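You operate a simulated robot arm through the tools that you are given. There is no shell and no other tool. Be economical: measure what you need, move in short steps, check, and stop when the job is done.

You run a simulated two-armed robot. Do the job below in one go: nothing can be reset, and whatever is moved stays where it is left.

TASK
Press the black zero button three times. Put the grey cover from the drip tray on the grid of the drain rack. Take the teal pad and put it on the top of the round turning plate. Shut the orange drawer. Stack the oblong cover that says "72" from the top of the steel top bench on top of the oblong cover marked "26". Put the small grey housing marked "59" from the top of the orange bench on the top of the wall bench. Put two of the clear cans from the top of the orange bench on the top of the wall bench. Lift the oil pan lid open. Any order will do. Set down upright: clear can.

Only the result counts: the job must be done as asked and must still hold three seconds after the hand-in. Knocking over, shifting, dropping, spilling or breaking anything else fails it. A push-on lid holds only when it is set on centred and level and pressed home; a screw cap is set on level and turned clockwise until tight.

THE ROBOT
Two 6-joint arms with two-finger grippers on one trunk, on a base that drives. Base frame: it is fixed to the floor where the robot stands at the start and does not move with it; the origin is under the middle of the robot, x ahead of it, y to its left, z up. Units: m, degrees, N and s.
The left shoulder is at the start at [0.03, 0.178, 1.063], the right one opposite. With the tool pointing down near the work surface each hand reaches from about 0.54 to 0.8 m from the robot's upright axis, wherever it stands, measured 20 degrees to its own side. Places, roughly: black zero button [0.4, -0.3, 1.1]; clear can [12.25, -7.25, 0.75]; grey cover [0.75, 1, 0.75]; grid of the drain rack (22x26 cm) [4.2, 4.44, 0.9]; oblong cover [5, 4, 1]; oil pan lid [4.9, 4.4, 0.9]; orange drawer [0.4, -1.6, 0.7]; small grey housing [12.25, -7, 0.75]; teal pad (7x10x5 cm) [1.2, 2, 0.8]; top of the round turning plate [4.5, 4.3, 0.9]; top of the wall bench [11.6, -8.2, 0.9]. Payload 2.54 kg a hand.
Tool frame (each hand has its own): the origin (TCP) lies between the finger pads and is the grasp point; the fingertips stand 0.03 m ahead of it; z points along the fingers, y is the line along which they close. Largest opening 0.116 m; the body of the gripper starts 0.095 m behind the TCP.
Orientation is that of the tool frame in the base frame, as a unit quaternion [w, x, y, z]. With the fingers straight down and closing along the base's y, the tool's x points along the base's -x, its y along +y and its z along -z.

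THE INTERFACE
- The arms move only by the tool jog_arm. It takes "left_commands", "right_commands" or both (then of equal length, played together; a hand with none holds still); each is text: rows parted by semicolons, each of 7 numbers parted by spaces: the turn, a rotation vector about the base's x, y, z in degrees, then the shift along the base's x, y, z in mm, then the opening in per cent of the stroke, from 0 (shut) to 100 (fully open). In form: ax ay az x y z jaw; .... A call has 1 to 10 rows; each row is the pose to reach, as a shift and turn from the pose commanded when the call began. Rows are played at 5 a second. More than 0.05 m and 8.6 degrees between two rows, or a gripper value outside its range, and nothing of the call is played. A pose out of reach is approached as far as the arm can. The call stops where the force on the tool passes 40 N (or 10 N more than at its start, if that is more) or the arm is blocked; 0.2 s more then pass. Each finger travels about 0.153 m/s and halts on what it meets, pressing with about 43 N; the grip force reading is that of the motor and also rises with nothing between the fingers. The clock runs only during rows and for 0.2 s after the last one: add rows that repeat a pose to give the fingers time. It gives the time, the measured TCP pose, the force on the tool (base axes), the opening and the grip force at its end, in the units of the frame above (readings bear some noise), with the torque about the TCP (base axes, N m) and any sound that the robot's microphone picked up, and new pictures: "show" is both (left out), scene, wrist or none (wrist: the cameras of the hands that moved).
- Cameras (640 x 400 px; columns grow to the right, rows downward): "scene" is now at [0.0436, -0.0355, 1.7899]; the picture's right is [-0.45, -0.89, 0.00], its down [-0.64, 0.32, -0.70] and it looks along [0.63, -0.32, -0.71] (base axes); focal length 251 px, centre (320, 200). "left" rides on the left gripper at [0.069, 0.015, -0.122] in its tool frame; the picture's right is [-0.21, 0.98, 0.00], its down [-0.83, -0.18, -0.53] and it looks along [-0.52, -0.11, 0.85] (tool axes); focal length 251 px, centre (320, 200). "right" rides on the right gripper at [0.069, -0.015, -0.122] in its tool frame; the picture's right is [0.21, 0.98, 0.00], its down [-0.83, 0.18, -0.53] and it looks along [-0.52, 0.11, 0.85] (tool axes); focal length 251 px, centre (320, 200). There is no depth. A picture from a camera that has moved, and an enlarged one, comes with that camera's place and axes in the base frame and with its lens.
- move_column(by): slides the trunk up (or, below 0, down) by that many m; the arms and the scene camera ride with it, the base frame stays. It gives what a move gives, with no picture.
- base_move(legs): drives the robot by 1 to 6 legs, each [ahead, left, turn to the left] in m, m and degrees, along the robot's own axes; the way and the turn of a leg run together, so that a leg with both is an arc; at most 1.5 m and 180 degrees a leg. The arms and the cameras ride along, it lands a little off, and it stops where it bumps. It gives what a move gives, and a new picture of the scene camera.
- pan_tilt(pan, tilt): turns the head with the scene camera to pan (to the left, within 143 degrees either way) and tilt (down, from -29 to 69), counted from straight ahead of the robot. It gives what a move gives, and a new picture of the scene camera.
- close_up(camera, box): a new picture of the part [left, top, right, bottom] of that camera's present view, enlarged. It takes no simulated time.
- finish_job(): hands the job in; it is judged then, once.

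Work in short steps. Places have to be worked out from the pictures, the camera data and where the tool is seen: move nearer, look again, correct. Check each grasp and each placing, and mend what went wrong. You have 217 turns and 260 pictures in all, those below and enlarged ones among them. Open the grippers and draw the arms clear of the work before you hand the job in, unless the task says otherwise.

The tools are called after ">>>" as name(argument=value, ...) on one line, values as JSON. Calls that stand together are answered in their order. jog_arm: Moves the arms, as the interface text tells. Its arguments: {"type":"object","properties":{"left_commands":{"type":"string"},"right_commands":{"type":"string"},"show":{"type":"string","enum":["both","scene","wrist","none"]}},"required":[]} The other tools are called the same way: move_column (by) slides the trunk up or down; base_move (legs) drives the base; pan_tilt (pan, tilt) turns the head that bears the scene camera; close_up (camera, box) takes an enlarged picture of a part of a camera's view; finish_job () hands the job in.

At the start:

```text
clock: 0.0
left_tool_pos: [0.5466, -0.0435, 1.322]
left_orientation: [0.0, 0.0, 1.0, 0.0]
left_wrist_force: [0.4, -0.2, -0.3]
left_wrist_torque: [-0.02, 0.01, -0.03]
left_grip_width: 0.116
left_gripper_force: 0.1
right_tool_pos: [0.3697, -0.483, 1.3769]
right_orientation: [0.0, 0.0, 1.0, 0.0]
right_wrist_force: [0.7, -0.4, 0.2]
right_wrist_torque: [-0.02, -0.01, 0.0]
right_grip_width: 0.1161
right_gripper_force: 0.0
trunk travel left (down, up): [-0.275, 0.265]
robot x, y, heading: [-0.0004, 0.0005, -0.1]
head pan, tilt: [-26.9, 45.4]
```

scene: 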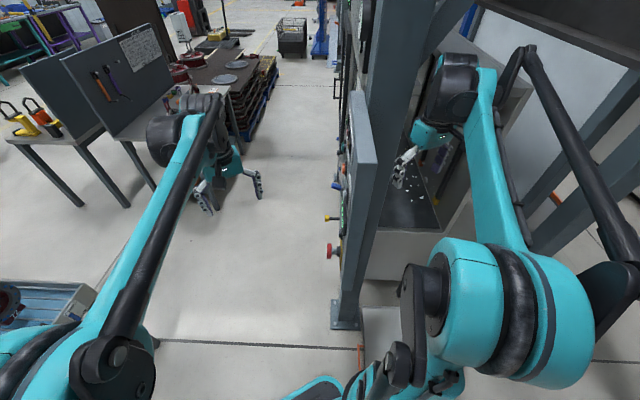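
right: 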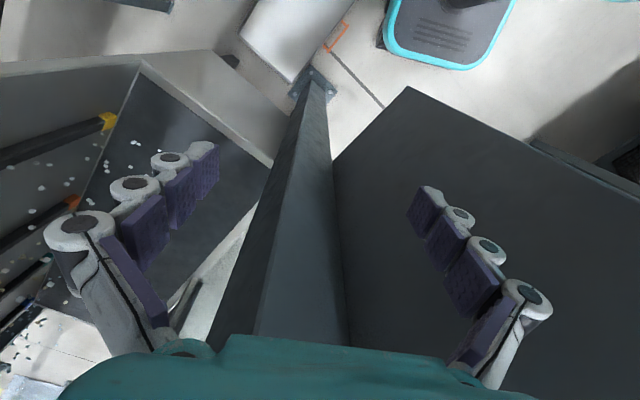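
left: 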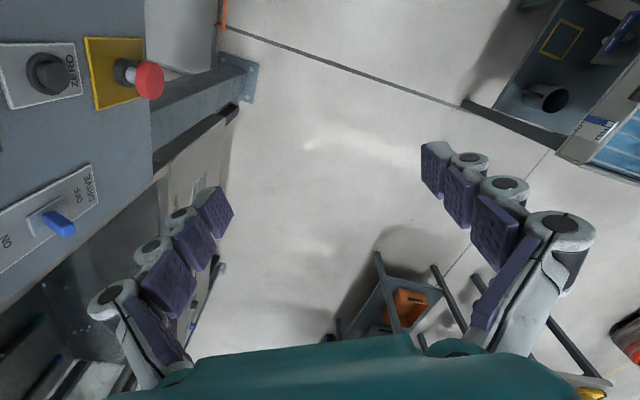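

The zero button seems to be on the panel to my right, about [0.44,-0.32,1.14]. I take a closer look at it in both views.

>>> close_up(camera="left", box=[0, 0, 240, 150])

>>> close_up(camera="scene", box=[270, 120, 430, 340])

```text
2.67 times, centred on (120, 75) of left
camera zoom: at [0.4772, -0.0285, 1.4451], right [0.21, 0.98, 0.0], down [0.83, -0.18, 0.53], along [0.52, -0.11, -0.85], focal length 670 px, centre (853, 533)
```

zoom: 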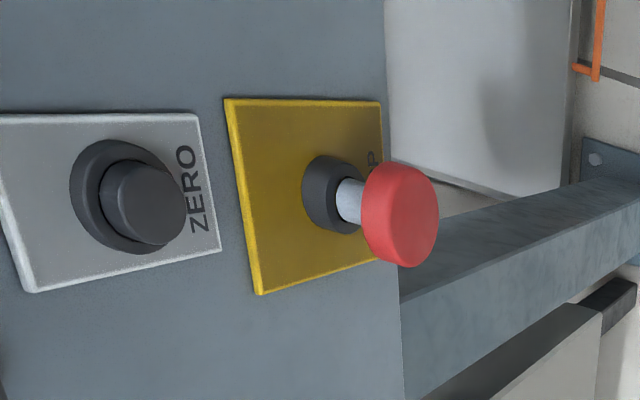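

```text
1.82 times, centred on (350, 230) of scene
camera zoom: at [0.0436, -0.0355, 1.7899], right [-0.45, -0.89, 0.0], down [-0.64, 0.32, -0.7], along [0.63, -0.32, -0.71], focal length 456 px, centre (266, 146)
```

zoom: 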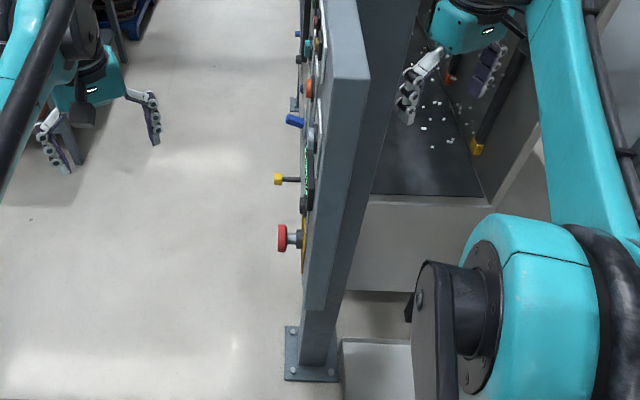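

The button face is at about [0.449,-0.305,1.16], facing +y. I close the left gripper and swing it so that the fingers point along -y, moving it near the button.

>>> jog_arm(left_commands="-8 0 0 -10 -10 -16 50; -16 0 0 -20 -20 -32 0; -24 0 0 -30 -30 -48 0; -32 0 0 -40 -40 -64 0; -40 0 0 -50 -50 -80 0; -48 0 0 -60 -60 -96 0; -56 0 0 -70 -70 -112 0; -64 0 0 -80 -80 -128 0; -72 0 0 -90 -90 -144 0; -80 0 0 -98 -100 -162 0", show="both")

```text
clock: 2.2
left_tool_pos: [0.4486, -0.1452, 1.1585]
left_orientation: [0.0, -0.001, 0.765, -0.644]
left_wrist_force: [0.1, 0.5, 0.2]
left_wrist_torque: [-0.05, -0.02, -0.03]
left_grip_width: 0.0002
left_gripper_force: 28.3
right_tool_pos: [0.3711, -0.4827, 1.3763]
right_orientation: [-0.001, 0.001, 1.0, 0.0]
right_wrist_force: [1.1, -0.5, -0.1]
right_wrist_torque: [0.04, 0.05, 0.0]
right_grip_width: 0.1161
right_gripper_force: 0.1
trunk travel left (down, up): [-0.275, 0.265]
robot x, y, heading: [0.0008, 0.0029, 0.1]
head pan, tilt: [-26.9, 45.4]
camera scene: at [0.0455, -0.0359, 1.7899], right [-0.45, -0.89, 0.0], down [-0.64, 0.32, -0.7], along [0.62, -0.32, -0.71], focal length 251 px, centre (320, 200)
camera left: at [0.3793, -0.0224, 1.1663], right [0.21, 0.17, -0.96], down [0.83, 0.5, 0.27], along [0.52, -0.85, -0.03], focal length 251 px, centre (320, 200)
```

scene: 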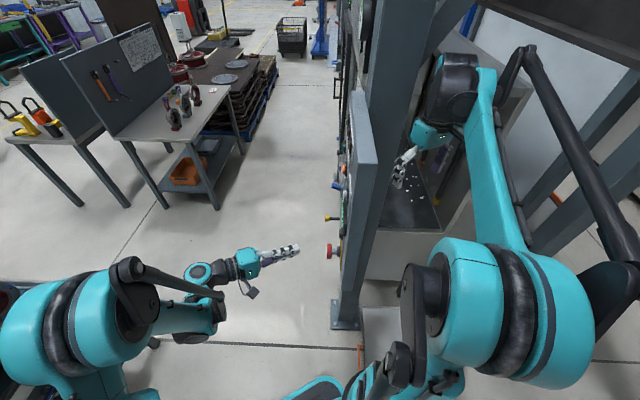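
left: 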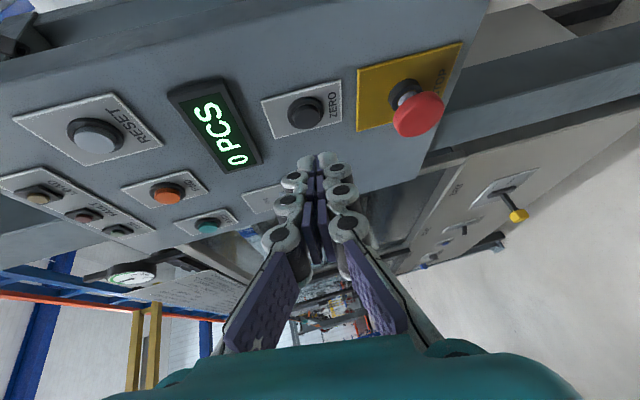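

The fingers approach the zero button; the new view puts it at about [0.442,-0.305,1.15]. I finish the turn and move the tips to about 2.5 cm ahead of it.

>>> jog_arm(left_commands="-5 0 0 -3 -40 -4 0; -10 0 0 -6 -80 -8 0; -10 0 0 -6 -100 -8 0; -10 0 0 -6 -100 -8 0", show="wrist")

```text
clock: 3.2
left_tool_pos: [0.4427, -0.2447, 1.1515]
left_orientation: [-0.001, 0.0, -0.707, 0.707]
left_wrist_force: [-0.7, -0.9, 0.2]
left_wrist_torque: [-0.03, 0.0, -0.05]
left_grip_width: 0.0001
left_gripper_force: 28.1
right_tool_pos: [0.3697, -0.482, 1.3766]
right_orientation: [0.001, 0.0, 1.0, 0.0]
right_wrist_force: [-0.3, 0.1, -0.6]
right_wrist_torque: [0.01, 0.0, -0.03]
right_grip_width: 0.1161
right_gripper_force: 0.1
trunk travel left (down, up): [-0.275, 0.265]
robot x, y, heading: [-0.0025, 0.0006, -0.1]
head pan, tilt: [-26.9, 45.4]
camera left: at [0.3726, -0.1224, 1.1377], right [0.21, 0.0, -0.98], down [0.83, 0.53, 0.18], along [0.52, -0.85, 0.11], focal length 251 px, centre (320, 200)
```

left: 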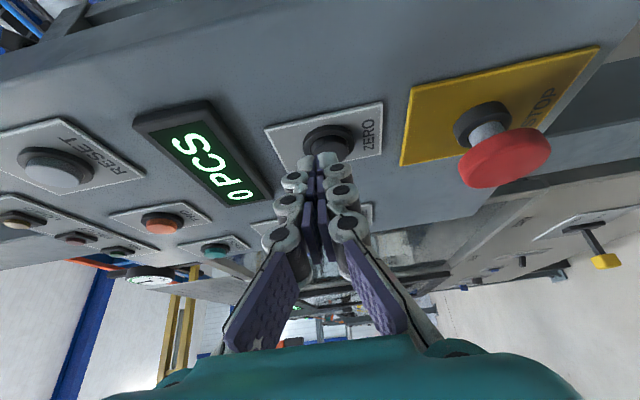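

The button centre reads about [0.436,·,1.145]; I shift by -6/-6 mm and advance to find contact.

>>> jog_arm(left_commands="0 0 0 -6 0 -6 0; 0 0 0 -6 -10 -6 0; 0 0 0 -6 -18 -6 0; 0 0 0 -6 -22 -6 0; 0 0 0 -6 -26 -6 0; 0 0 0 -6 -30 -6 0", show="wrist")

```text
clock: 4.6
left_tool_pos: [0.4372, -0.2742, 1.1462]
left_orientation: [0.0, 0.0, -0.707, 0.707]
left_wrist_force: [-0.4, -0.1, -0.4]
left_wrist_torque: [0.02, 0.01, 0.01]
left_grip_width: 0.0001
left_gripper_force: 29.0
right_tool_pos: [0.3707, -0.4822, 1.3768]
right_orientation: [0.001, 0.001, 1.0, 0.0]
right_wrist_force: [-0.6, 0.2, 1.1]
right_wrist_torque: [0.02, 0.0, 0.01]
right_grip_width: 0.1159
right_gripper_force: 0.0
trunk travel left (down, up): [-0.275, 0.265]
robot x, y, heading: [-0.0039, -0.0015, 0.3]
head pan, tilt: [-26.9, 45.4]
camera left: at [0.3674, -0.1519, 1.132], right [0.21, 0.0, -0.98], down [0.83, 0.53, 0.18], along [0.52, -0.85, 0.11], focal length 251 px, centre (320, 200)
```

left: 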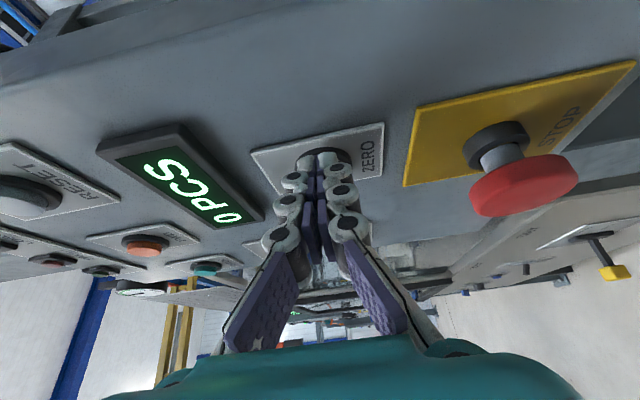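

The tips are right in front of the button with no contact yet. I advance in 3 mm steps and see the force.

>>> jog_arm(left_commands="0 0 0 0 -3 0 0; 0 0 0 0 -6 0 0; 0 0 0 0 -9 0 0; 0 0 0 0 -12 0 0; 0 0 0 0 -15 0 0", show="wrist")

```text
clock: 5.8
left_tool_pos: [0.4351, -0.2839, 1.1478]
left_orientation: [-0.001, 0.0, -0.705, 0.709]
left_wrist_force: [-9.4, 36.1, -4.2]
left_wrist_torque: [0.18, 0.0, -0.29]
left_grip_width: 0.006
left_gripper_force: 28.8
right_tool_pos: [0.3705, -0.4769, 1.3787]
right_orientation: [0.0, 0.0, 1.0, -0.002]
right_wrist_force: [0.4, 0.6, 0.3]
right_wrist_torque: [-0.01, -0.02, 0.02]
right_grip_width: 0.1162
right_gripper_force: 0.1
trunk travel left (down, up): [-0.275, 0.265]
robot x, y, heading: [-0.0026, 0.0012, -0.1]
head pan, tilt: [-26.9, 45.4]
heard: click
camera left: at [0.3662, -0.1609, 1.1331], right [0.22, 0.0, -0.98], down [0.82, 0.54, 0.18], along [0.52, -0.84, 0.12], focal length 251 px, centre (320, 200)
```

left: 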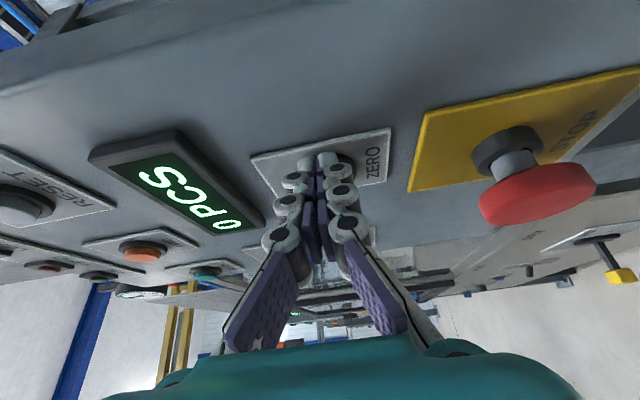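

A click was heard: press one. I release by 20 mm and press again.

>>> jog_arm(left_commands="0 0 0 0 12 0 0; 0 0 0 0 20 0 0; 0 0 0 0 20 0 0", show="none")

>>> jog_arm(left_commands="0 0 0 0 -8 0 0; 0 0 0 0 -11 0 0; 0 0 0 0 -14 0 0; 0 0 0 0 -17 0 0; 0 0 0 0 -20 0 0", show="none")

>>> jog_arm(left_commands="0 0 0 0 12 0 0; 0 0 0 0 20 0 0; 0 0 0 0 20 0 0", show="none")

```text
clock: 6.6
left_tool_pos: [0.4355, -0.2712, 1.1462]
left_orientation: [0.0, 0.0, -0.707, 0.707]
left_wrist_force: [-0.3, -0.1, 0.1]
left_wrist_torque: [0.02, -0.02, 0.01]
left_grip_width: 0.0
left_gripper_force: 29.0
right_tool_pos: [0.3711, -0.4834, 1.3765]
right_orientation: [0.0, 0.001, 1.0, 0.0]
right_wrist_force: [0.5, -0.4, 0.4]
right_wrist_torque: [0.01, -0.02, 0.0]
right_grip_width: 0.116
right_gripper_force: 0.0
trunk travel left (down, up): [-0.275, 0.265]
robot x, y, heading: [0.0012, 0.0004, -0.1]
head pan, tilt: [-26.9, 45.4]
```

```text
clock: 7.8
left_tool_pos: [0.4332, -0.2834, 1.1468]
left_orientation: [-0.001, 0.001, -0.706, 0.708]
left_wrist_force: [-8.1, 32.6, -4.6]
left_wrist_torque: [0.14, -0.02, -0.31]
left_grip_width: 0.0061
left_gripper_force: 28.7
right_tool_pos: [0.3709, -0.4757, 1.3797]
right_orientation: [0.0, 0.001, 1.0, -0.002]
right_wrist_force: [0.5, 0.4, 0.0]
right_wrist_torque: [-0.01, -0.01, 0.02]
right_grip_width: 0.1161
right_gripper_force: 0.1
trunk travel left (down, up): [-0.275, 0.265]
robot x, y, heading: [0.0014, 0.0005, 0.1]
head pan, tilt: [-26.9, 45.4]
heard: click
```

```text
clock: 8.6
left_tool_pos: [0.4378, -0.2711, 1.1461]
left_orientation: [0.0, 0.001, 0.707, -0.707]
left_wrist_force: [-0.9, 0.3, -0.9]
left_wrist_torque: [-0.05, -0.02, -0.03]
left_grip_width: 0.0
left_gripper_force: 28.7
right_tool_pos: [0.3694, -0.4823, 1.376]
right_orientation: [0.0, 0.0, 1.0, 0.0]
right_wrist_force: [-0.3, -0.1, -0.2]
right_wrist_torque: [0.02, 0.0, 0.01]
right_grip_width: 0.1162
right_gripper_force: 0.2
trunk travel left (down, up): [-0.275, 0.265]
robot x, y, heading: [-0.0019, -0.0033, -0.1]
head pan, tilt: [-26.9, 45.4]
```

Second click confirmed and released. Third press, then retreat.

>>> jog_arm(left_commands="0 0 0 0 -8 0 0; 0 0 0 0 -11 0 0; 0 0 0 0 -14 0 0; 0 0 0 0 -17 0 0; 0 0 0 0 -20 0 0", show="none")

>>> jog_arm(left_commands="0 0 0 0 15 0 0; 0 0 0 0 50 0 0; 0 0 0 0 90 0 0; 0 0 0 0 130 0 0; 0 0 0 0 150 0 0", show="wrist")

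```text
clock: 9.8
left_tool_pos: [0.435, -0.2824, 1.1482]
left_orientation: [-0.001, 0.0, -0.706, 0.708]
left_wrist_force: [-7.0, 34.6, -5.6]
left_wrist_torque: [0.2, -0.01, -0.31]
left_grip_width: 0.0062
left_gripper_force: 29.1
right_tool_pos: [0.3701, -0.4766, 1.3799]
right_orientation: [0.001, 0.0, 1.0, -0.002]
right_wrist_force: [0.0, -0.5, -0.1]
right_wrist_torque: [-0.01, -0.02, 0.0]
right_grip_width: 0.1157
right_gripper_force: 0.1
trunk travel left (down, up): [-0.275, 0.265]
robot x, y, heading: [0.0002, 0.0014, -0.4]
head pan, tilt: [-26.9, 45.4]
heard: click
```

```text
clock: 11.0
left_tool_pos: [0.4492, -0.1389, 1.1587]
left_orientation: [0.0, 0.0, 0.708, -0.706]
left_wrist_force: [-0.1, -0.1, 0.4]
left_wrist_torque: [-0.02, -0.04, -0.01]
left_grip_width: 0.0001
left_gripper_force: 28.6
left hand out of reach, approached as far as the arm can: row 3, 4, 5
right_tool_pos: [0.3701, -0.4818, 1.3773]
right_orientation: [0.0, 0.001, 1.0, 0.0]
right_wrist_force: [0.1, 0.2, 0.0]
right_wrist_torque: [-0.02, -0.03, 0.01]
right_grip_width: 0.116
right_gripper_force: 0.1
trunk travel left (down, up): [-0.275, 0.265]
robot x, y, heading: [-0.0001, 0.0001, 0.1]
head pan, tilt: [-26.9, 45.4]
camera left: at [0.38, -0.0167, 1.1449], right [0.21, 0.0, -0.98], down [0.83, 0.53, 0.18], along [0.52, -0.85, 0.11], focal length 251 px, centre (320, 200)
```

left: 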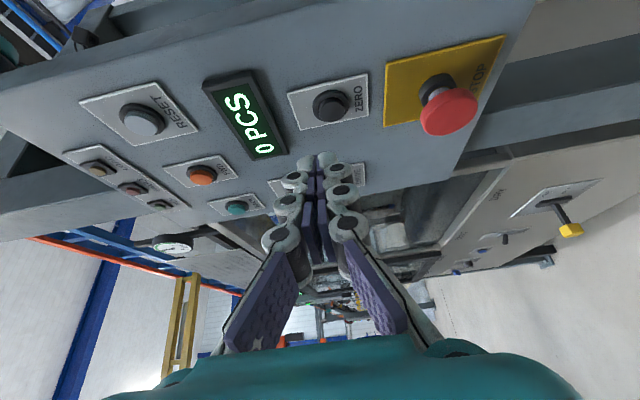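

Three clicks done. I bring the left hand back to its start pose and look to the right where the drawer and right arm are.

>>> jog_arm(left_commands="8 0 0 10 10 16 0; 16 0 0 20 20 32 0; 24 0 0 30 30 48 0; 32 0 0 40 40 64 0; 40 0 0 50 50 80 0; 48 0 0 60 60 96 0; 56 0 0 70 70 112 0; 64 0 0 80 80 128 0; 72 0 0 90 90 144 0; 80 0 0 98 100 162 0", show="none")

>>> pan_tilt(pan=-85, tilt=35)

>>> pan_tilt(pan=45, tilt=35)

```text
clock: 13.2
left_tool_pos: [0.5469, -0.0421, 1.3191]
left_orientation: [-0.001, -0.001, 0.996, -0.085]
left_wrist_force: [0.2, 0.3, 1.1]
left_wrist_torque: [0.01, 0.0, 0.01]
left_grip_width: 0.0001
left_gripper_force: 28.8
right_tool_pos: [0.3708, -0.4832, 1.377]
right_orientation: [0.0, 0.0, 1.0, 0.0]
right_wrist_force: [-0.3, 0.6, -0.1]
right_wrist_torque: [0.02, 0.05, 0.02]
right_grip_width: 0.1161
right_gripper_force: 0.0
trunk travel left (down, up): [-0.275, 0.265]
robot x, y, heading: [-0.0028, 0.0008, -0.2]
head pan, tilt: [-26.9, 45.4]
```

```text
clock: 14.5
left_tool_pos: [0.5456, -0.0403, 1.32]
left_orientation: [-0.001, 0.0, 0.996, -0.088]
left_wrist_force: [-0.4, -0.2, 0.9]
left_wrist_torque: [0.01, 0.01, 0.03]
left_grip_width: 0.0
left_gripper_force: 28.9
right_tool_pos: [0.3703, -0.4827, 1.3772]
right_orientation: [0.0, -0.001, 1.0, 0.0]
right_wrist_force: [-0.6, -0.4, -0.4]
right_wrist_torque: [0.0, 0.0, -0.01]
right_grip_width: 0.1159
right_gripper_force: 0.0
trunk travel left (down, up): [-0.275, 0.265]
robot x, y, heading: [-0.0005, 0.0019, -0.2]
head pan, tilt: [-85.0, 35.0]
camera scene: at [-0.0208, -0.0865, 1.8054], right [-1.0, -0.09, 0.0], down [-0.05, 0.57, -0.82], along [0.07, -0.82, -0.57], focal length 251 px, centre (320, 200)
```

scene: 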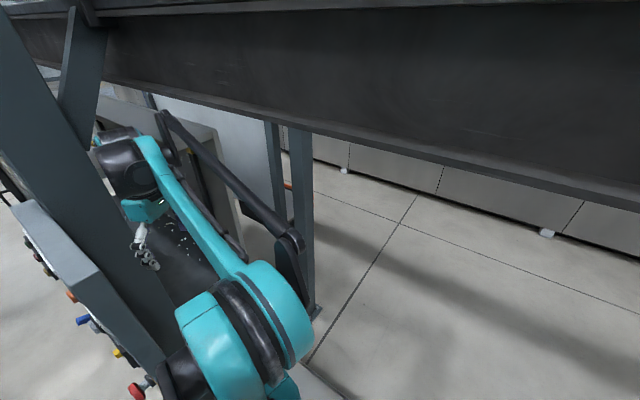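

```text
clock: 16.6
left_tool_pos: [0.5462, -0.0421, 1.3203]
left_orientation: [0.0, -0.001, 0.996, -0.088]
left_wrist_force: [0.7, 0.1, -0.6]
left_wrist_torque: [-0.01, 0.0, 0.0]
left_grip_width: 0.0001
left_gripper_force: 28.8
right_tool_pos: [0.371, -0.4833, 1.3762]
right_orientation: [0.0, 0.0, 1.0, 0.0]
right_wrist_force: [0.8, -1.1, 0.0]
right_wrist_torque: [0.0, -0.03, 0.01]
right_grip_width: 0.116
right_gripper_force: 0.1
trunk travel left (down, up): [-0.275, 0.265]
robot x, y, heading: [0.0012, -0.0014, -0.4]
head pan, tilt: [45.0, 35.0]
camera scene: at [0.0338, 0.0634, 1.8054], right [0.71, -0.71, 0.0], down [-0.41, -0.41, -0.82], along [0.58, 0.58, -0.57], focal length 251 px, centre (320, 200)
```

scene: 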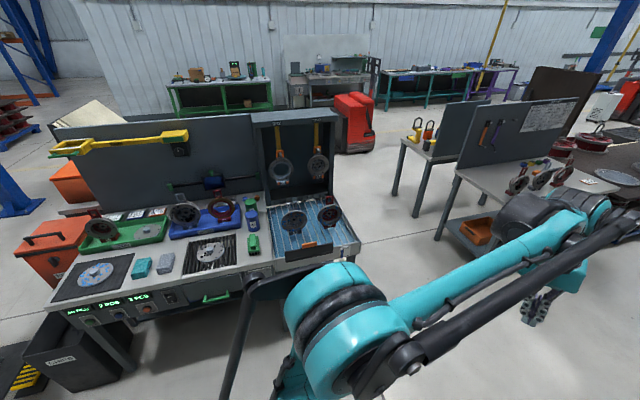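

The drip tray seems to be the blue tray at the end of the left bench. I zoom on the bench and the far benches.

>>> close_up(camera="scene", box=[40, 110, 380, 322])

>>> close_up(camera="scene", box=[160, 30, 400, 130])

>>> pan_tilt(pan=-140, tilt=40)

>>> pan_tilt(pan=140, tilt=40)

```text
1.88 times, centred on (210, 216) of scene
camera zoom: at [0.0338, 0.0634, 1.8054], right [0.71, -0.71, 0.0], down [-0.41, -0.41, -0.82], along [0.58, 0.58, -0.57], focal length 472 px, centre (527, 170)
```

zoom: 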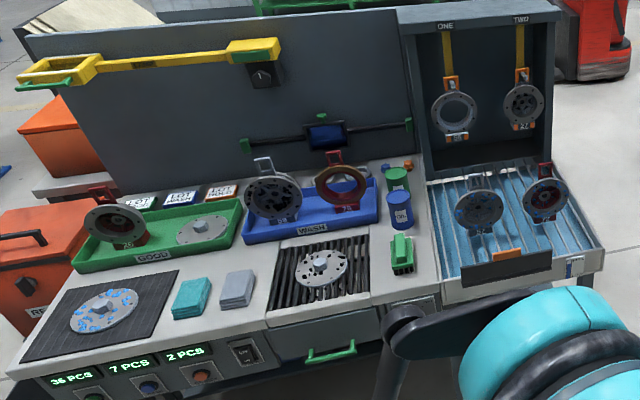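

```text
2.67 times, centred on (280, 80) of scene
camera zoom: at [0.0338, 0.0634, 1.8054], right [0.71, -0.71, 0.0], down [-0.41, -0.41, -0.82], along [0.58, 0.58, -0.57], focal length 669 px, centre (427, 520)
```

zoom: 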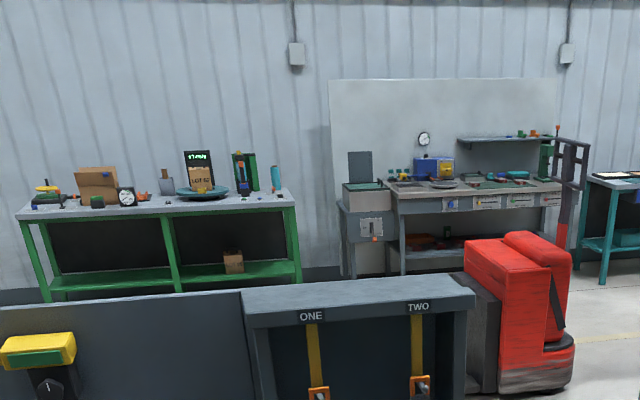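

```text
clock: 19.3
left_tool_pos: [0.5463, -0.0414, 1.3194]
left_orientation: [0.0, 0.001, 0.996, -0.088]
left_wrist_force: [0.2, 0.2, -1.1]
left_wrist_torque: [0.03, -0.01, 0.0]
left_grip_width: 0.0002
left_gripper_force: 28.8
right_tool_pos: [0.3696, -0.4833, 1.3774]
right_orientation: [0.0, 0.0, 1.0, 0.0]
right_wrist_force: [0.3, -0.5, -0.6]
right_wrist_torque: [-0.01, 0.01, 0.0]
right_grip_width: 0.1158
right_gripper_force: 0.0
trunk travel left (down, up): [-0.275, 0.265]
robot x, y, heading: [0.0008, 0.0017, -0.0]
head pan, tilt: [-140.0, 40.0]
camera scene: at [-0.0936, -0.0535, 1.7979], right [-0.64, 0.77, 0.0], down [0.49, 0.41, -0.77], along [-0.59, -0.49, -0.64], focal length 251 px, centre (320, 200)
```

scene: 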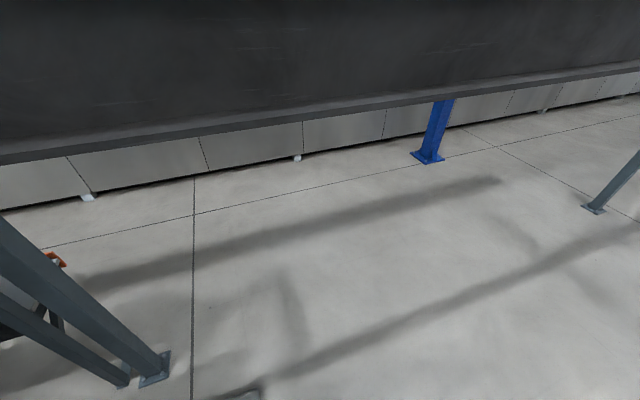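

```text
clock: 23.2
left_tool_pos: [0.5457, -0.0417, 1.3195]
left_orientation: [0.0, 0.0, 0.996, -0.088]
left_wrist_force: [0.4, 0.8, -0.2]
left_wrist_torque: [-0.04, -0.01, 0.01]
left_grip_width: 0.0002
left_gripper_force: 29.2
right_tool_pos: [0.3697, -0.4837, 1.3776]
right_orientation: [0.001, 0.0, 1.0, 0.001]
right_wrist_force: [0.2, -0.2, 0.1]
right_wrist_torque: [-0.03, 0.0, 0.0]
right_grip_width: 0.1161
right_gripper_force: 0.1
trunk travel left (down, up): [-0.275, 0.265]
robot x, y, heading: [-0.0008, 0.0002, 0.0]
head pan, tilt: [140.0, 40.0]
camera scene: at [-0.0936, 0.0558, 1.7979], right [0.64, 0.77, 0.0], down [0.49, -0.41, -0.77], along [-0.59, 0.49, -0.64], focal length 251 px, centre (320, 200)
```

scene: 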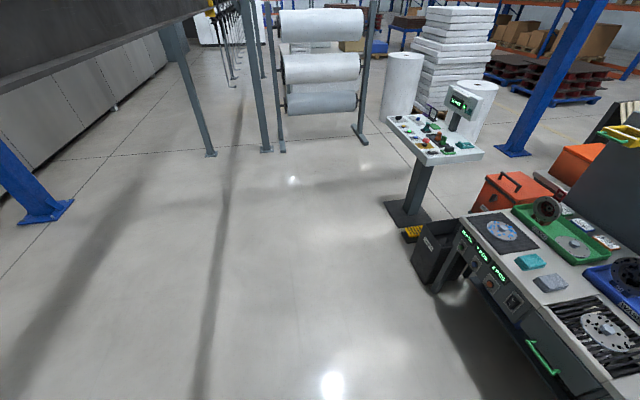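

Behind the robot is clear. I back off one metre to free the right arm from the machine frame, then look toward the drawer.

>>> base_move(legs=[[-1.0, 0, 0]])

>>> pan_tilt(pan=-50, tilt=25)

```text
clock: 25.6
left_tool_pos: [0.2624, -0.025, 1.3153]
left_orientation: [-0.005, -0.002, 0.996, -0.093]
left_wrist_force: [-0.6, -0.4, -0.4]
left_wrist_torque: [0.02, -0.02, 0.02]
left_grip_width: 0.0
left_gripper_force: 28.5
right_tool_pos: [0.0871, -0.4655, 1.3786]
right_orientation: [-0.005, -0.002, 1.0, -0.006]
right_wrist_force: [0.0, -0.2, 1.2]
right_wrist_torque: [-0.03, -0.01, 0.0]
right_grip_width: 0.1159
right_gripper_force: 0.0
trunk travel left (down, up): [-0.275, 0.265]
robot x, y, heading: [-0.2987, 0.0045, 0.2]
head pan, tilt: [140.0, 40.0]
stopped in leg 1: the robot was blocked; the commanded pose is now the measured one
camera scene: at [-0.3779, 0.0723, 1.7985], right [0.59, 0.81, -0.01], down [0.51, -0.39, -0.77], along [-0.63, 0.45, -0.64], focal length 251 px, centre (320, 200)
```

scene: 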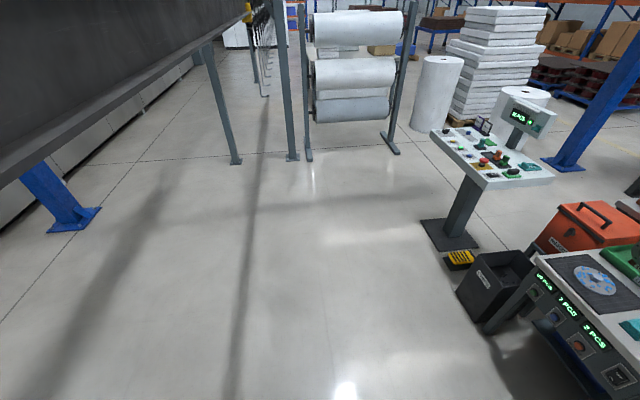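

```text
clock: 28.4
left_tool_pos: [0.2624, -0.0282, 1.3147]
left_orientation: [-0.005, -0.002, 0.996, -0.091]
left_wrist_force: [-0.3, -0.6, -0.2]
left_wrist_torque: [0.0, 0.01, -0.01]
left_grip_width: 0.0003
left_gripper_force: 28.8
right_tool_pos: [0.0878, -0.4703, 1.3769]
right_orientation: [-0.006, -0.002, 1.0, -0.004]
right_wrist_force: [-0.1, 0.3, 0.0]
right_wrist_torque: [-0.01, -0.03, -0.01]
right_grip_width: 0.1161
right_gripper_force: 0.0
trunk travel left (down, up): [-0.275, 0.265]
robot x, y, heading: [-0.3004, -0.0008, 0.4]
head pan, tilt: [-50.0, 25.0]
camera scene: at [-0.2172, -0.0013, 1.8202], right [-0.2, -0.98, 0.01], down [-0.43, 0.08, -0.9], along [0.88, -0.18, -0.44], focal length 251 px, centre (320, 200)
```

scene: 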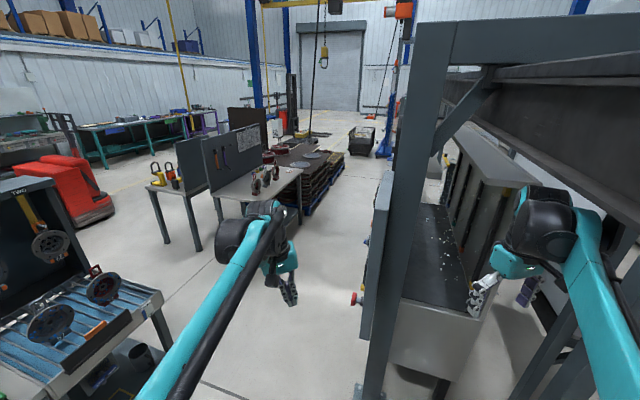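

Backing was blocked at x=-0.30, and the head view does not match the pan value. I repeat the pan to see whether something is touching.

>>> pan_tilt(pan=-60, tilt=25)

```text
clock: 29.1
left_tool_pos: [0.2619, -0.0286, 1.3135]
left_orientation: [-0.006, -0.002, 0.996, -0.091]
left_wrist_force: [0.5, -0.3, 0.4]
left_wrist_torque: [0.04, -0.01, 0.03]
left_grip_width: 0.0002
left_gripper_force: 28.4
right_tool_pos: [0.0896, -0.4692, 1.3768]
right_orientation: [-0.006, -0.002, 1.0, -0.004]
right_wrist_force: [-0.8, 0.2, -0.5]
right_wrist_torque: [0.01, 0.01, -0.02]
right_grip_width: 0.1159
right_gripper_force: 0.0
trunk travel left (down, up): [-0.275, 0.265]
robot x, y, heading: [-0.2988, 0.0007, 0.1]
head pan, tilt: [-60.0, 25.0]
camera scene: at [-0.2167, -0.0019, 1.8201], right [-0.2, -0.98, 0.01], down [-0.43, 0.08, -0.9], along [0.88, -0.19, -0.44], focal length 251 px, centre (320, 200)
```

scene: 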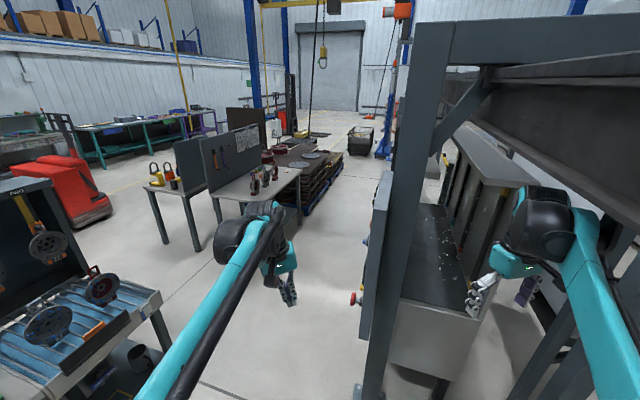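

The head is likely bumping against the overhead beam on the right. I lower the trunk so the head goes below the beam, then look right again.

>>> move_column(by=-0.25)

>>> pan_tilt(pan=-70, tilt=15)

```text
clock: 31.7
left_tool_pos: [0.2489, -0.0382, 1.0691]
left_orientation: [0.001, -0.002, 0.996, -0.087]
left_wrist_force: [0.3, 0.7, -0.1]
left_wrist_torque: [0.01, -0.01, -0.01]
left_grip_width: 0.0
left_gripper_force: 28.4
right_tool_pos: [0.0743, -0.48, 1.1279]
right_orientation: [0.0, -0.002, 1.0, -0.001]
right_wrist_force: [0.0, -0.4, 0.4]
right_wrist_torque: [-0.04, -0.01, -0.01]
right_grip_width: 0.1159
right_gripper_force: 0.0
trunk travel left (down, up): [-0.025, 0.515]
robot x, y, heading: [-0.301, 0.0041, 0.1]
head pan, tilt: [-60.0, 25.0]
```

```text
clock: 32.4
left_tool_pos: [0.2471, -0.0383, 1.0699]
left_orientation: [0.0, -0.002, 0.996, -0.087]
left_wrist_force: [0.6, 0.1, 0.8]
left_wrist_torque: [0.01, 0.01, 0.01]
left_grip_width: 0.0
left_gripper_force: 28.4
right_tool_pos: [0.0742, -0.48, 1.1279]
right_orientation: [0.0, -0.002, 1.0, 0.0]
right_wrist_force: [0.0, 0.1, -0.4]
right_wrist_torque: [-0.03, -0.03, 0.02]
right_grip_width: 0.1159
right_gripper_force: 0.1
trunk travel left (down, up): [-0.025, 0.515]
robot x, y, heading: [-0.2985, 0.005, 0.2]
head pan, tilt: [-70.0, 15.0]
camera scene: at [-0.2948, -0.0856, 1.5874], right [-0.94, -0.35, 0.0], down [-0.09, 0.24, -0.97], along [0.33, -0.91, -0.26], focal length 251 px, centre (320, 200)
```

scene: 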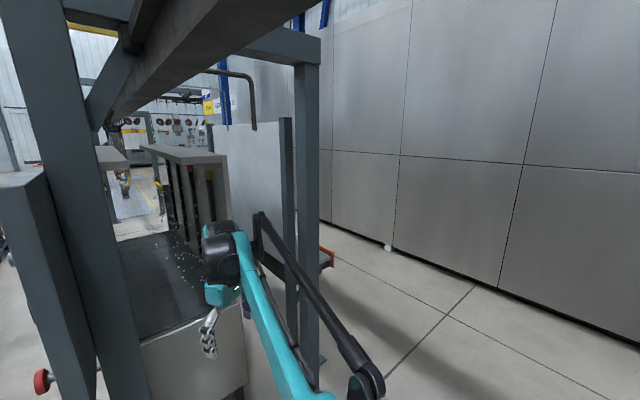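

The orange drawer appears at (325,258), past the machine's far post. I zoom in on it.

>>> close_up(camera="scene", box=[250, 210, 380, 300])

```text
4.44 times, centred on (315, 255) of scene
camera zoom: at [-0.2948, -0.0856, 1.5874], right [-0.94, -0.35, 0.0], down [-0.09, 0.24, -0.97], along [0.33, -0.91, -0.26], focal length 1115 px, centre (342, -44)
```

zoom: 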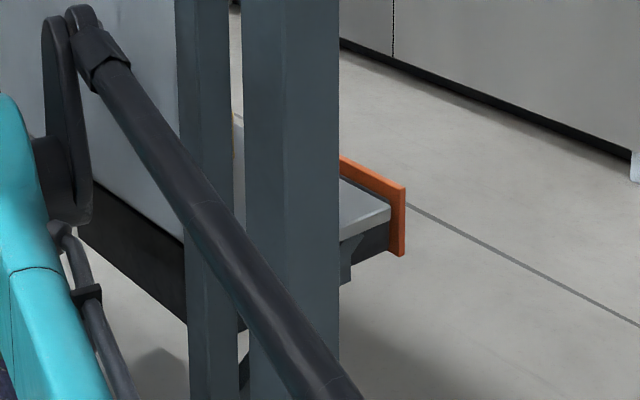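

The drawer front faces -y and the aisle beyond is about 1.8 m wide. I go around the post: turn right 90°, sidestep to x≈-0.65, and drive ahead in the aisle.

>>> base_move(legs=[[0, 0, -90], [0, -0.4, 0]])

>>> pan_tilt(pan=30, tilt=20)

```text
clock: 38.7
left_tool_pos: [-0.7416, -0.5487, 1.069]
left_orientation: [-0.061, 0.7, 0.708, -0.062]
left_wrist_force: [-1.4, -0.8, -0.2]
left_wrist_torque: [-0.04, -0.05, -0.02]
left_grip_width: 0.0
left_gripper_force: 28.6
right_tool_pos: [-1.1847, -0.3785, 1.1272]
right_orientation: [0.0, 0.704, 0.711, 0.0]
right_wrist_force: [-0.7, -0.2, 0.2]
right_wrist_torque: [0.02, -0.02, 0.03]
right_grip_width: 0.1159
right_gripper_force: 0.2
trunk travel left (down, up): [-0.025, 0.515]
robot x, y, heading: [-0.7022, 0.0014, -89.5]
head pan, tilt: [-70.0, 15.0]
camera scene: at [-0.7923, -0.0044, 1.5873], right [-0.35, 0.94, 0.0], down [0.24, 0.09, -0.97], along [-0.9, -0.34, -0.26], focal length 251 px, centre (320, 200)
```

scene: 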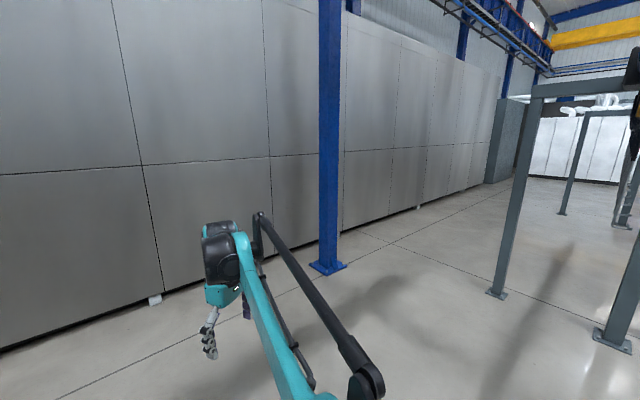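

```text
clock: 40.5
left_tool_pos: [-0.7414, -0.5492, 1.0704]
left_orientation: [-0.061, 0.701, 0.707, -0.062]
left_wrist_force: [0.7, -0.2, 0.0]
left_wrist_torque: [-0.03, 0.0, -0.04]
left_grip_width: 0.0
left_gripper_force: 28.6
right_tool_pos: [-1.1845, -0.3774, 1.1274]
right_orientation: [0.0, 0.704, 0.71, 0.0]
right_wrist_force: [0.0, -0.2, -1.0]
right_wrist_torque: [0.01, 0.02, 0.01]
right_grip_width: 0.116
right_gripper_force: 0.1
trunk travel left (down, up): [-0.025, 0.515]
robot x, y, heading: [-0.7055, 0.0007, -89.6]
head pan, tilt: [30.0, 20.0]
camera scene: at [-0.6565, -0.0518, 1.5793], right [-0.86, -0.51, 0.0], down [-0.17, 0.29, -0.94], along [0.48, -0.81, -0.34], focal length 251 px, centre (320, 200)
```

scene: 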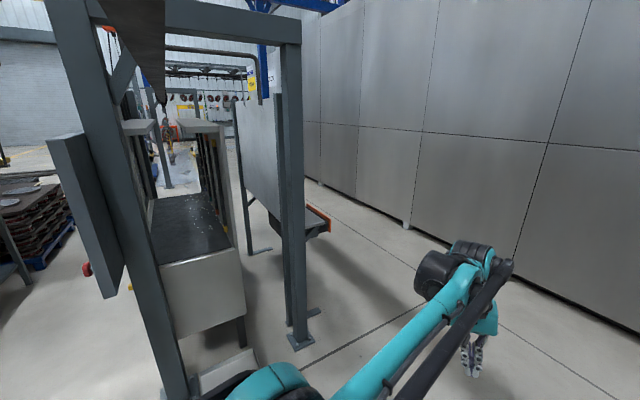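

The drawer front spans about x 0.25–0.6 at y≈-1.85. I drive ahead into the aisle, sidestep left, and turn to face +y.

>>> base_move(legs=[[1.3, 0, 0], [1.2, 0, 0], [0, 1.1, 0], [0, 0, 90], [0, 0, 90]])

>>> pan_tilt(pan=0, tilt=40)

```text
clock: 51.4
left_tool_pos: [-0.7215, -2.859, 1.0695]
left_orientation: [-0.061, 0.7, 0.708, -0.063]
left_wrist_force: [1.2, -0.1, -0.2]
left_wrist_torque: [-0.02, -0.02, 0.0]
left_grip_width: 0.0
left_gripper_force: 28.7
right_tool_pos: [-1.1613, -2.679, 1.1271]
right_orientation: [-0.003, 0.706, 0.708, 0.007]
right_wrist_force: [2.7, 6.0, 4.4]
right_wrist_torque: [-0.93, 0.46, 0.06]
right_grip_width: 0.1157
right_gripper_force: 0.0
trunk travel left (down, up): [-0.025, 0.515]
robot x, y, heading: [-0.684, -2.3118, -89.7]
head pan, tilt: [30.0, 20.0]
stopped in leg 2: the force on the tool passed its limit at 125 N (the readings are from after the stop); the commanded pose is now the measured one
camera scene: at [-0.6354, -2.3607, 1.5794], right [-0.86, -0.51, 0.0], down [-0.17, 0.29, -0.94], along [0.48, -0.81, -0.34], focal length 251 px, centre (320, 200)
```

scene: 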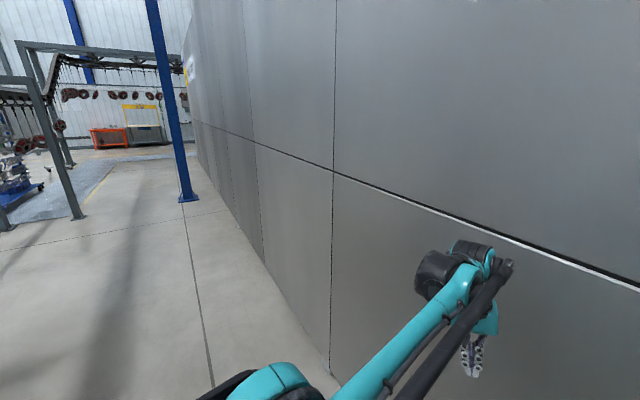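

```text
clock: 52.4
left_tool_pos: [-0.7191, -2.8593, 1.0695]
left_orientation: [-0.061, 0.701, 0.708, -0.063]
left_wrist_force: [0.2, 0.2, 0.0]
left_wrist_torque: [-0.01, 0.02, -0.02]
left_grip_width: 0.0
left_gripper_force: 28.2
right_tool_pos: [-1.1615, -2.6794, 1.1261]
right_orientation: [-0.003, 0.706, 0.709, 0.007]
right_wrist_force: [3.3, 6.4, 2.9]
right_wrist_torque: [-1.18, 0.5, 0.08]
right_grip_width: 0.116
right_gripper_force: 0.0
trunk travel left (down, up): [-0.025, 0.515]
robot x, y, heading: [-0.6865, -2.3105, -89.4]
head pan, tilt: [0.0, 40.0]
camera scene: at [-0.6819, -2.3652, 1.5479], right [-1.0, -0.01, 0.0], down [-0.01, 0.64, -0.77], along [0.01, -0.77, -0.64], focal length 251 px, centre (320, 200)
```

scene: 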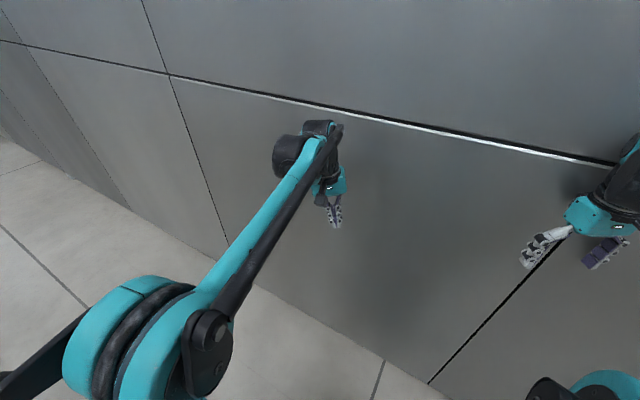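

The right hand touched the cabinet wall, which runs diagonally. I back off, sidestep left to x≈0.4 where there is more room, then turn to +y.

>>> base_move(legs=[[-0.25, 0, 0], [0, 1.1, 0], [0.25, 0, 0], [0, 0, 90], [0, 0, 90]])

```text
clock: 68.4
left_tool_pos: [0.4378, -1.754, 1.0699]
left_orientation: [-0.063, 0.711, -0.698, 0.06]
left_wrist_force: [-0.1, -0.8, 0.0]
left_wrist_torque: [-0.01, 0.0, 0.0]
left_grip_width: 0.0
left_gripper_force: 28.4
right_tool_pos: [0.8801, -1.9285, 1.1265]
right_orientation: [0.008, 0.711, -0.703, 0.004]
right_wrist_force: [0.0, 0.1, -0.3]
right_wrist_torque: [-0.01, 0.01, -0.02]
right_grip_width: 0.1163
right_gripper_force: 0.1
trunk travel left (down, up): [-0.025, 0.515]
robot x, y, heading: [0.4046, -2.3024, 91.1]
head pan, tilt: [0.0, 40.0]
camera scene: at [0.4059, -2.2443, 1.5478], right [1.0, 0.02, 0.0], down [0.01, -0.64, -0.77], along [-0.01, 0.77, -0.64], focal length 251 px, centre (320, 200)
```

scene: 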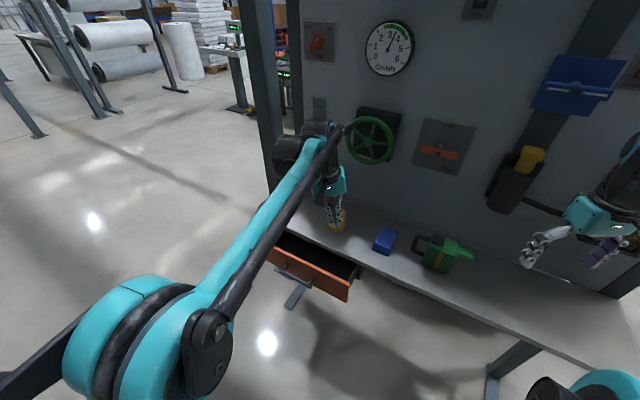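

The drawer under the ledge is open, with its orange front facing me. I zoom in to locate it.

>>> close_up(camera="scene", box=[240, 180, 400, 320])

>>> close_up(camera="left", box=[0, 0, 640, 400])

```text
2.86 times, centred on (320, 250) of scene
camera zoom: at [0.4059, -2.2443, 1.5478], right [1.0, 0.02, 0.0], down [0.01, -0.64, -0.77], along [-0.01, 0.77, -0.64], focal length 717 px, centre (320, 57)
```

zoom: 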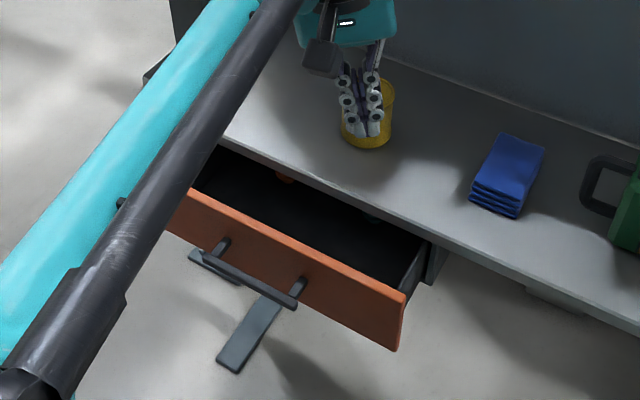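

```text
1.00 times, centred on (320, 200) of left (not enlarged: the box is as wide or as high as the picture)
camera zoom: at [0.4032, -1.8224, 1.188], right [-0.97, 0.2, -0.17], down [0.07, 0.83, 0.56], along [0.25, 0.53, -0.81], focal length 251 px, centre (320, 200)
```

zoom: 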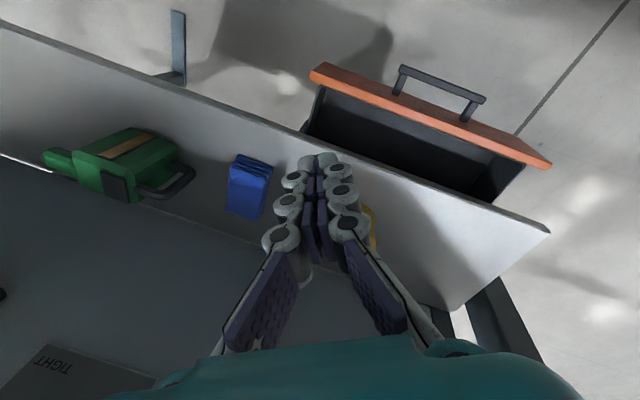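

The drawer front's top edge runs from about [0.49,-1.79,0.83] to [0.18,-1.62], so the push direction is (0.49,0.87). I back the base by 12 cm, level the left tool, and aim the hand in front of the handle.

>>> base_move(legs=[[-0.12, 0, 0]])

>>> jog_arm(left_commands="0 5 0 0 0 0 0; 0 10 0 0 0 0 0; 0 10 0 0 0 0 0", show="none")

>>> jog_arm(left_commands="0 0 -8 -40 20 -20 0; 0 0 -16 -80 40 -50 0; 0 0 -24 -120 50 -80 0; 0 0 -30 -160 60 -110 0; 0 0 -30 -160 60 -110 0", show="both")

```text
clock: 69.7
left_tool_pos: [0.4393, -1.8765, 1.0696]
left_orientation: [-0.062, 0.711, -0.698, 0.059]
left_wrist_force: [0.3, -1.1, 0.4]
left_wrist_torque: [0.04, 0.02, 0.04]
left_grip_width: 0.0
left_gripper_force: 28.6
right_tool_pos: [0.8823, -2.054, 1.1286]
right_orientation: [0.007, 0.711, -0.703, 0.003]
right_wrist_force: [0.5, -0.7, -0.1]
right_wrist_torque: [0.09, -0.02, -0.01]
right_grip_width: 0.1161
right_gripper_force: 0.0
trunk travel left (down, up): [-0.025, 0.515]
robot x, y, heading: [0.4069, -2.4225, 91.2]
head pan, tilt: [0.0, 40.0]
camera scene: at [0.4081, -2.368, 1.5479], right [1.0, 0.02, 0.0], down [0.01, -0.64, -0.77], along [-0.01, 0.77, -0.64], focal length 251 px, centre (320, 200)
```

scene: 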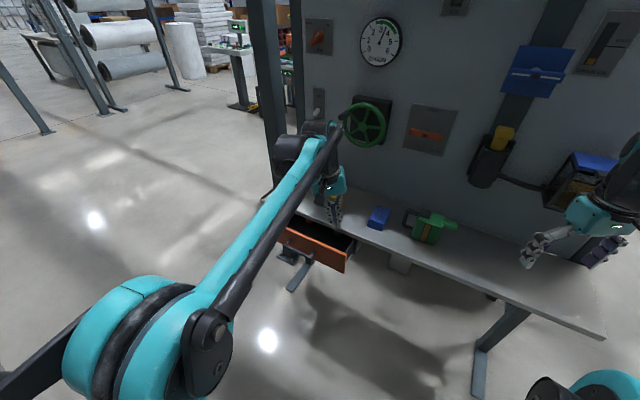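

```text
clock: 70.5
left_tool_pos: [0.4399, -1.875, 1.0695]
left_orientation: [-0.001, 0.713, -0.701, -0.003]
left_wrist_force: [-0.3, -0.9, -0.1]
left_wrist_torque: [0.01, -0.02, -0.02]
left_grip_width: 0.0
left_gripper_force: 28.6
right_tool_pos: [0.8832, -2.0507, 1.128]
right_orientation: [0.007, 0.712, -0.702, 0.004]
right_wrist_force: [-0.1, -0.8, 0.8]
right_wrist_torque: [0.01, 0.0, -0.02]
right_grip_width: 0.1161
right_gripper_force: 0.0
trunk travel left (down, up): [-0.025, 0.515]
robot x, y, heading: [0.4056, -2.4246, 91.0]
head pan, tilt: [0.0, 40.0]
```

```text
refused: row 2 steps farther than a row can; nothing moved
```

Step too long; I redo it with smaller steps.

>>> jog_arm(left_commands="0 0 -6 -32 10 -22 0; 0 0 -12 -64 20 -44 0; 0 0 -18 -96 30 -66 0; 0 0 -24 -128 40 -88 0; 0 0 -30 -160 50 -110 0; 0 0 -30 -160 50 -110 0", show="both")

```text
clock: 71.9
left_tool_pos: [0.2807, -1.8247, 0.958]
left_orientation: [0.001, -0.507, 0.862, 0.001]
left_wrist_force: [-0.4, 0.3, 0.2]
left_wrist_torque: [-0.01, 0.01, -0.02]
left_grip_width: 0.0
left_gripper_force: 28.2
right_tool_pos: [0.8843, -2.0504, 1.1273]
right_orientation: [0.008, 0.711, -0.703, 0.004]
right_wrist_force: [0.2, 0.6, 0.4]
right_wrist_torque: [-0.01, -0.01, 0.01]
right_grip_width: 0.116
right_gripper_force: 0.1
trunk travel left (down, up): [-0.025, 0.515]
robot x, y, heading: [0.408, -2.4234, 91.0]
head pan, tilt: [0.0, 40.0]
camera scene: at [0.4085, -2.3662, 1.5479], right [1.0, 0.02, 0.0], down [0.01, -0.64, -0.77], along [-0.01, 0.77, -0.64], focal length 251 px, centre (320, 200)
camera left: at [0.2334, -1.8778, 1.0808], right [-0.75, 0.66, 0.0], down [0.56, 0.63, 0.54], along [0.36, 0.4, -0.84], focal length 251 px, centre (320, 200)
```

scene: 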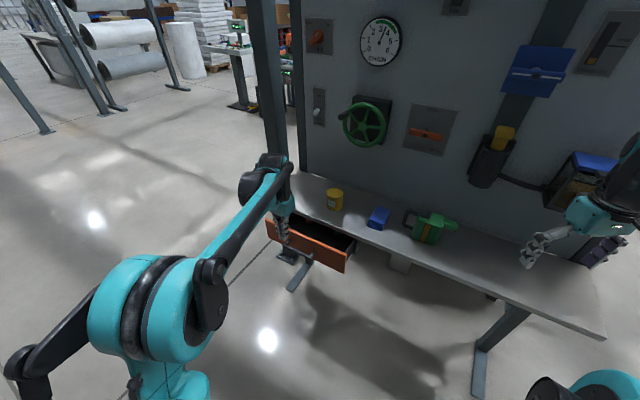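
left: 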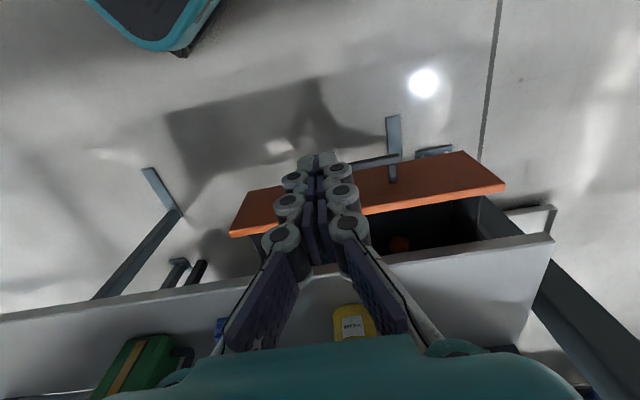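

The front spans z 0.75–0.83 and the handle bar is about 6.5 cm ahead of the fingers along the push line. I descend to z≈0.795.

>>> jog_arm(left_commands="0 0 0 -9 5 -42 0; 0 0 0 -17 10 -84 0; 0 0 0 -17 10 -126 0; 0 0 0 -17 10 -163 0; 0 0 0 -17 10 -163 0", show="both")

```text
clock: 73.1
left_tool_pos: [0.263, -1.8158, 0.7955]
left_orientation: [0.002, -0.507, 0.862, 0.001]
left_wrist_force: [-0.1, 0.7, -0.2]
left_wrist_torque: [0.0, -0.01, -0.03]
left_grip_width: 0.0
left_gripper_force: 28.9
right_tool_pos: [0.8839, -2.0516, 1.1269]
right_orientation: [0.008, 0.711, -0.703, 0.003]
right_wrist_force: [0.6, -0.1, -0.2]
right_wrist_torque: [0.01, -0.03, -0.01]
right_grip_width: 0.1157
right_gripper_force: 0.1
trunk travel left (down, up): [-0.025, 0.515]
robot x, y, heading: [0.4095, -2.4203, 91.0]
head pan, tilt: [0.0, 40.0]
camera scene: at [0.4081, -2.3662, 1.5479], right [1.0, 0.02, 0.0], down [0.01, -0.64, -0.77], along [-0.01, 0.77, -0.64], focal length 251 px, centre (320, 200)
camera left: at [0.2169, -1.8685, 0.9174], right [-0.75, 0.66, 0.0], down [0.56, 0.63, 0.54], along [0.35, 0.4, -0.84], focal length 251 px, centre (320, 200)
```

scene: 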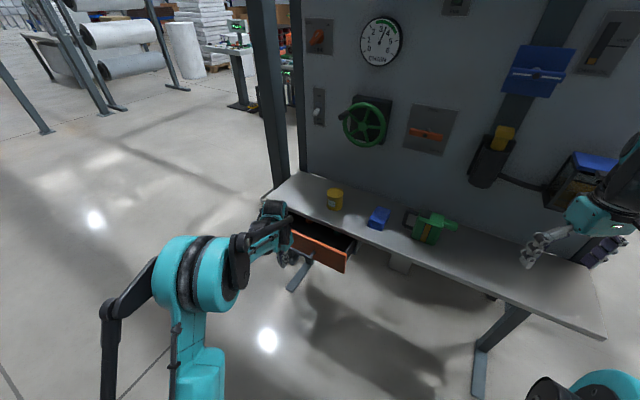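
left: 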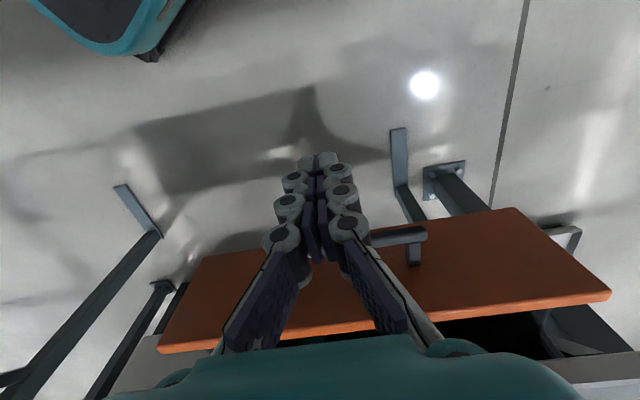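

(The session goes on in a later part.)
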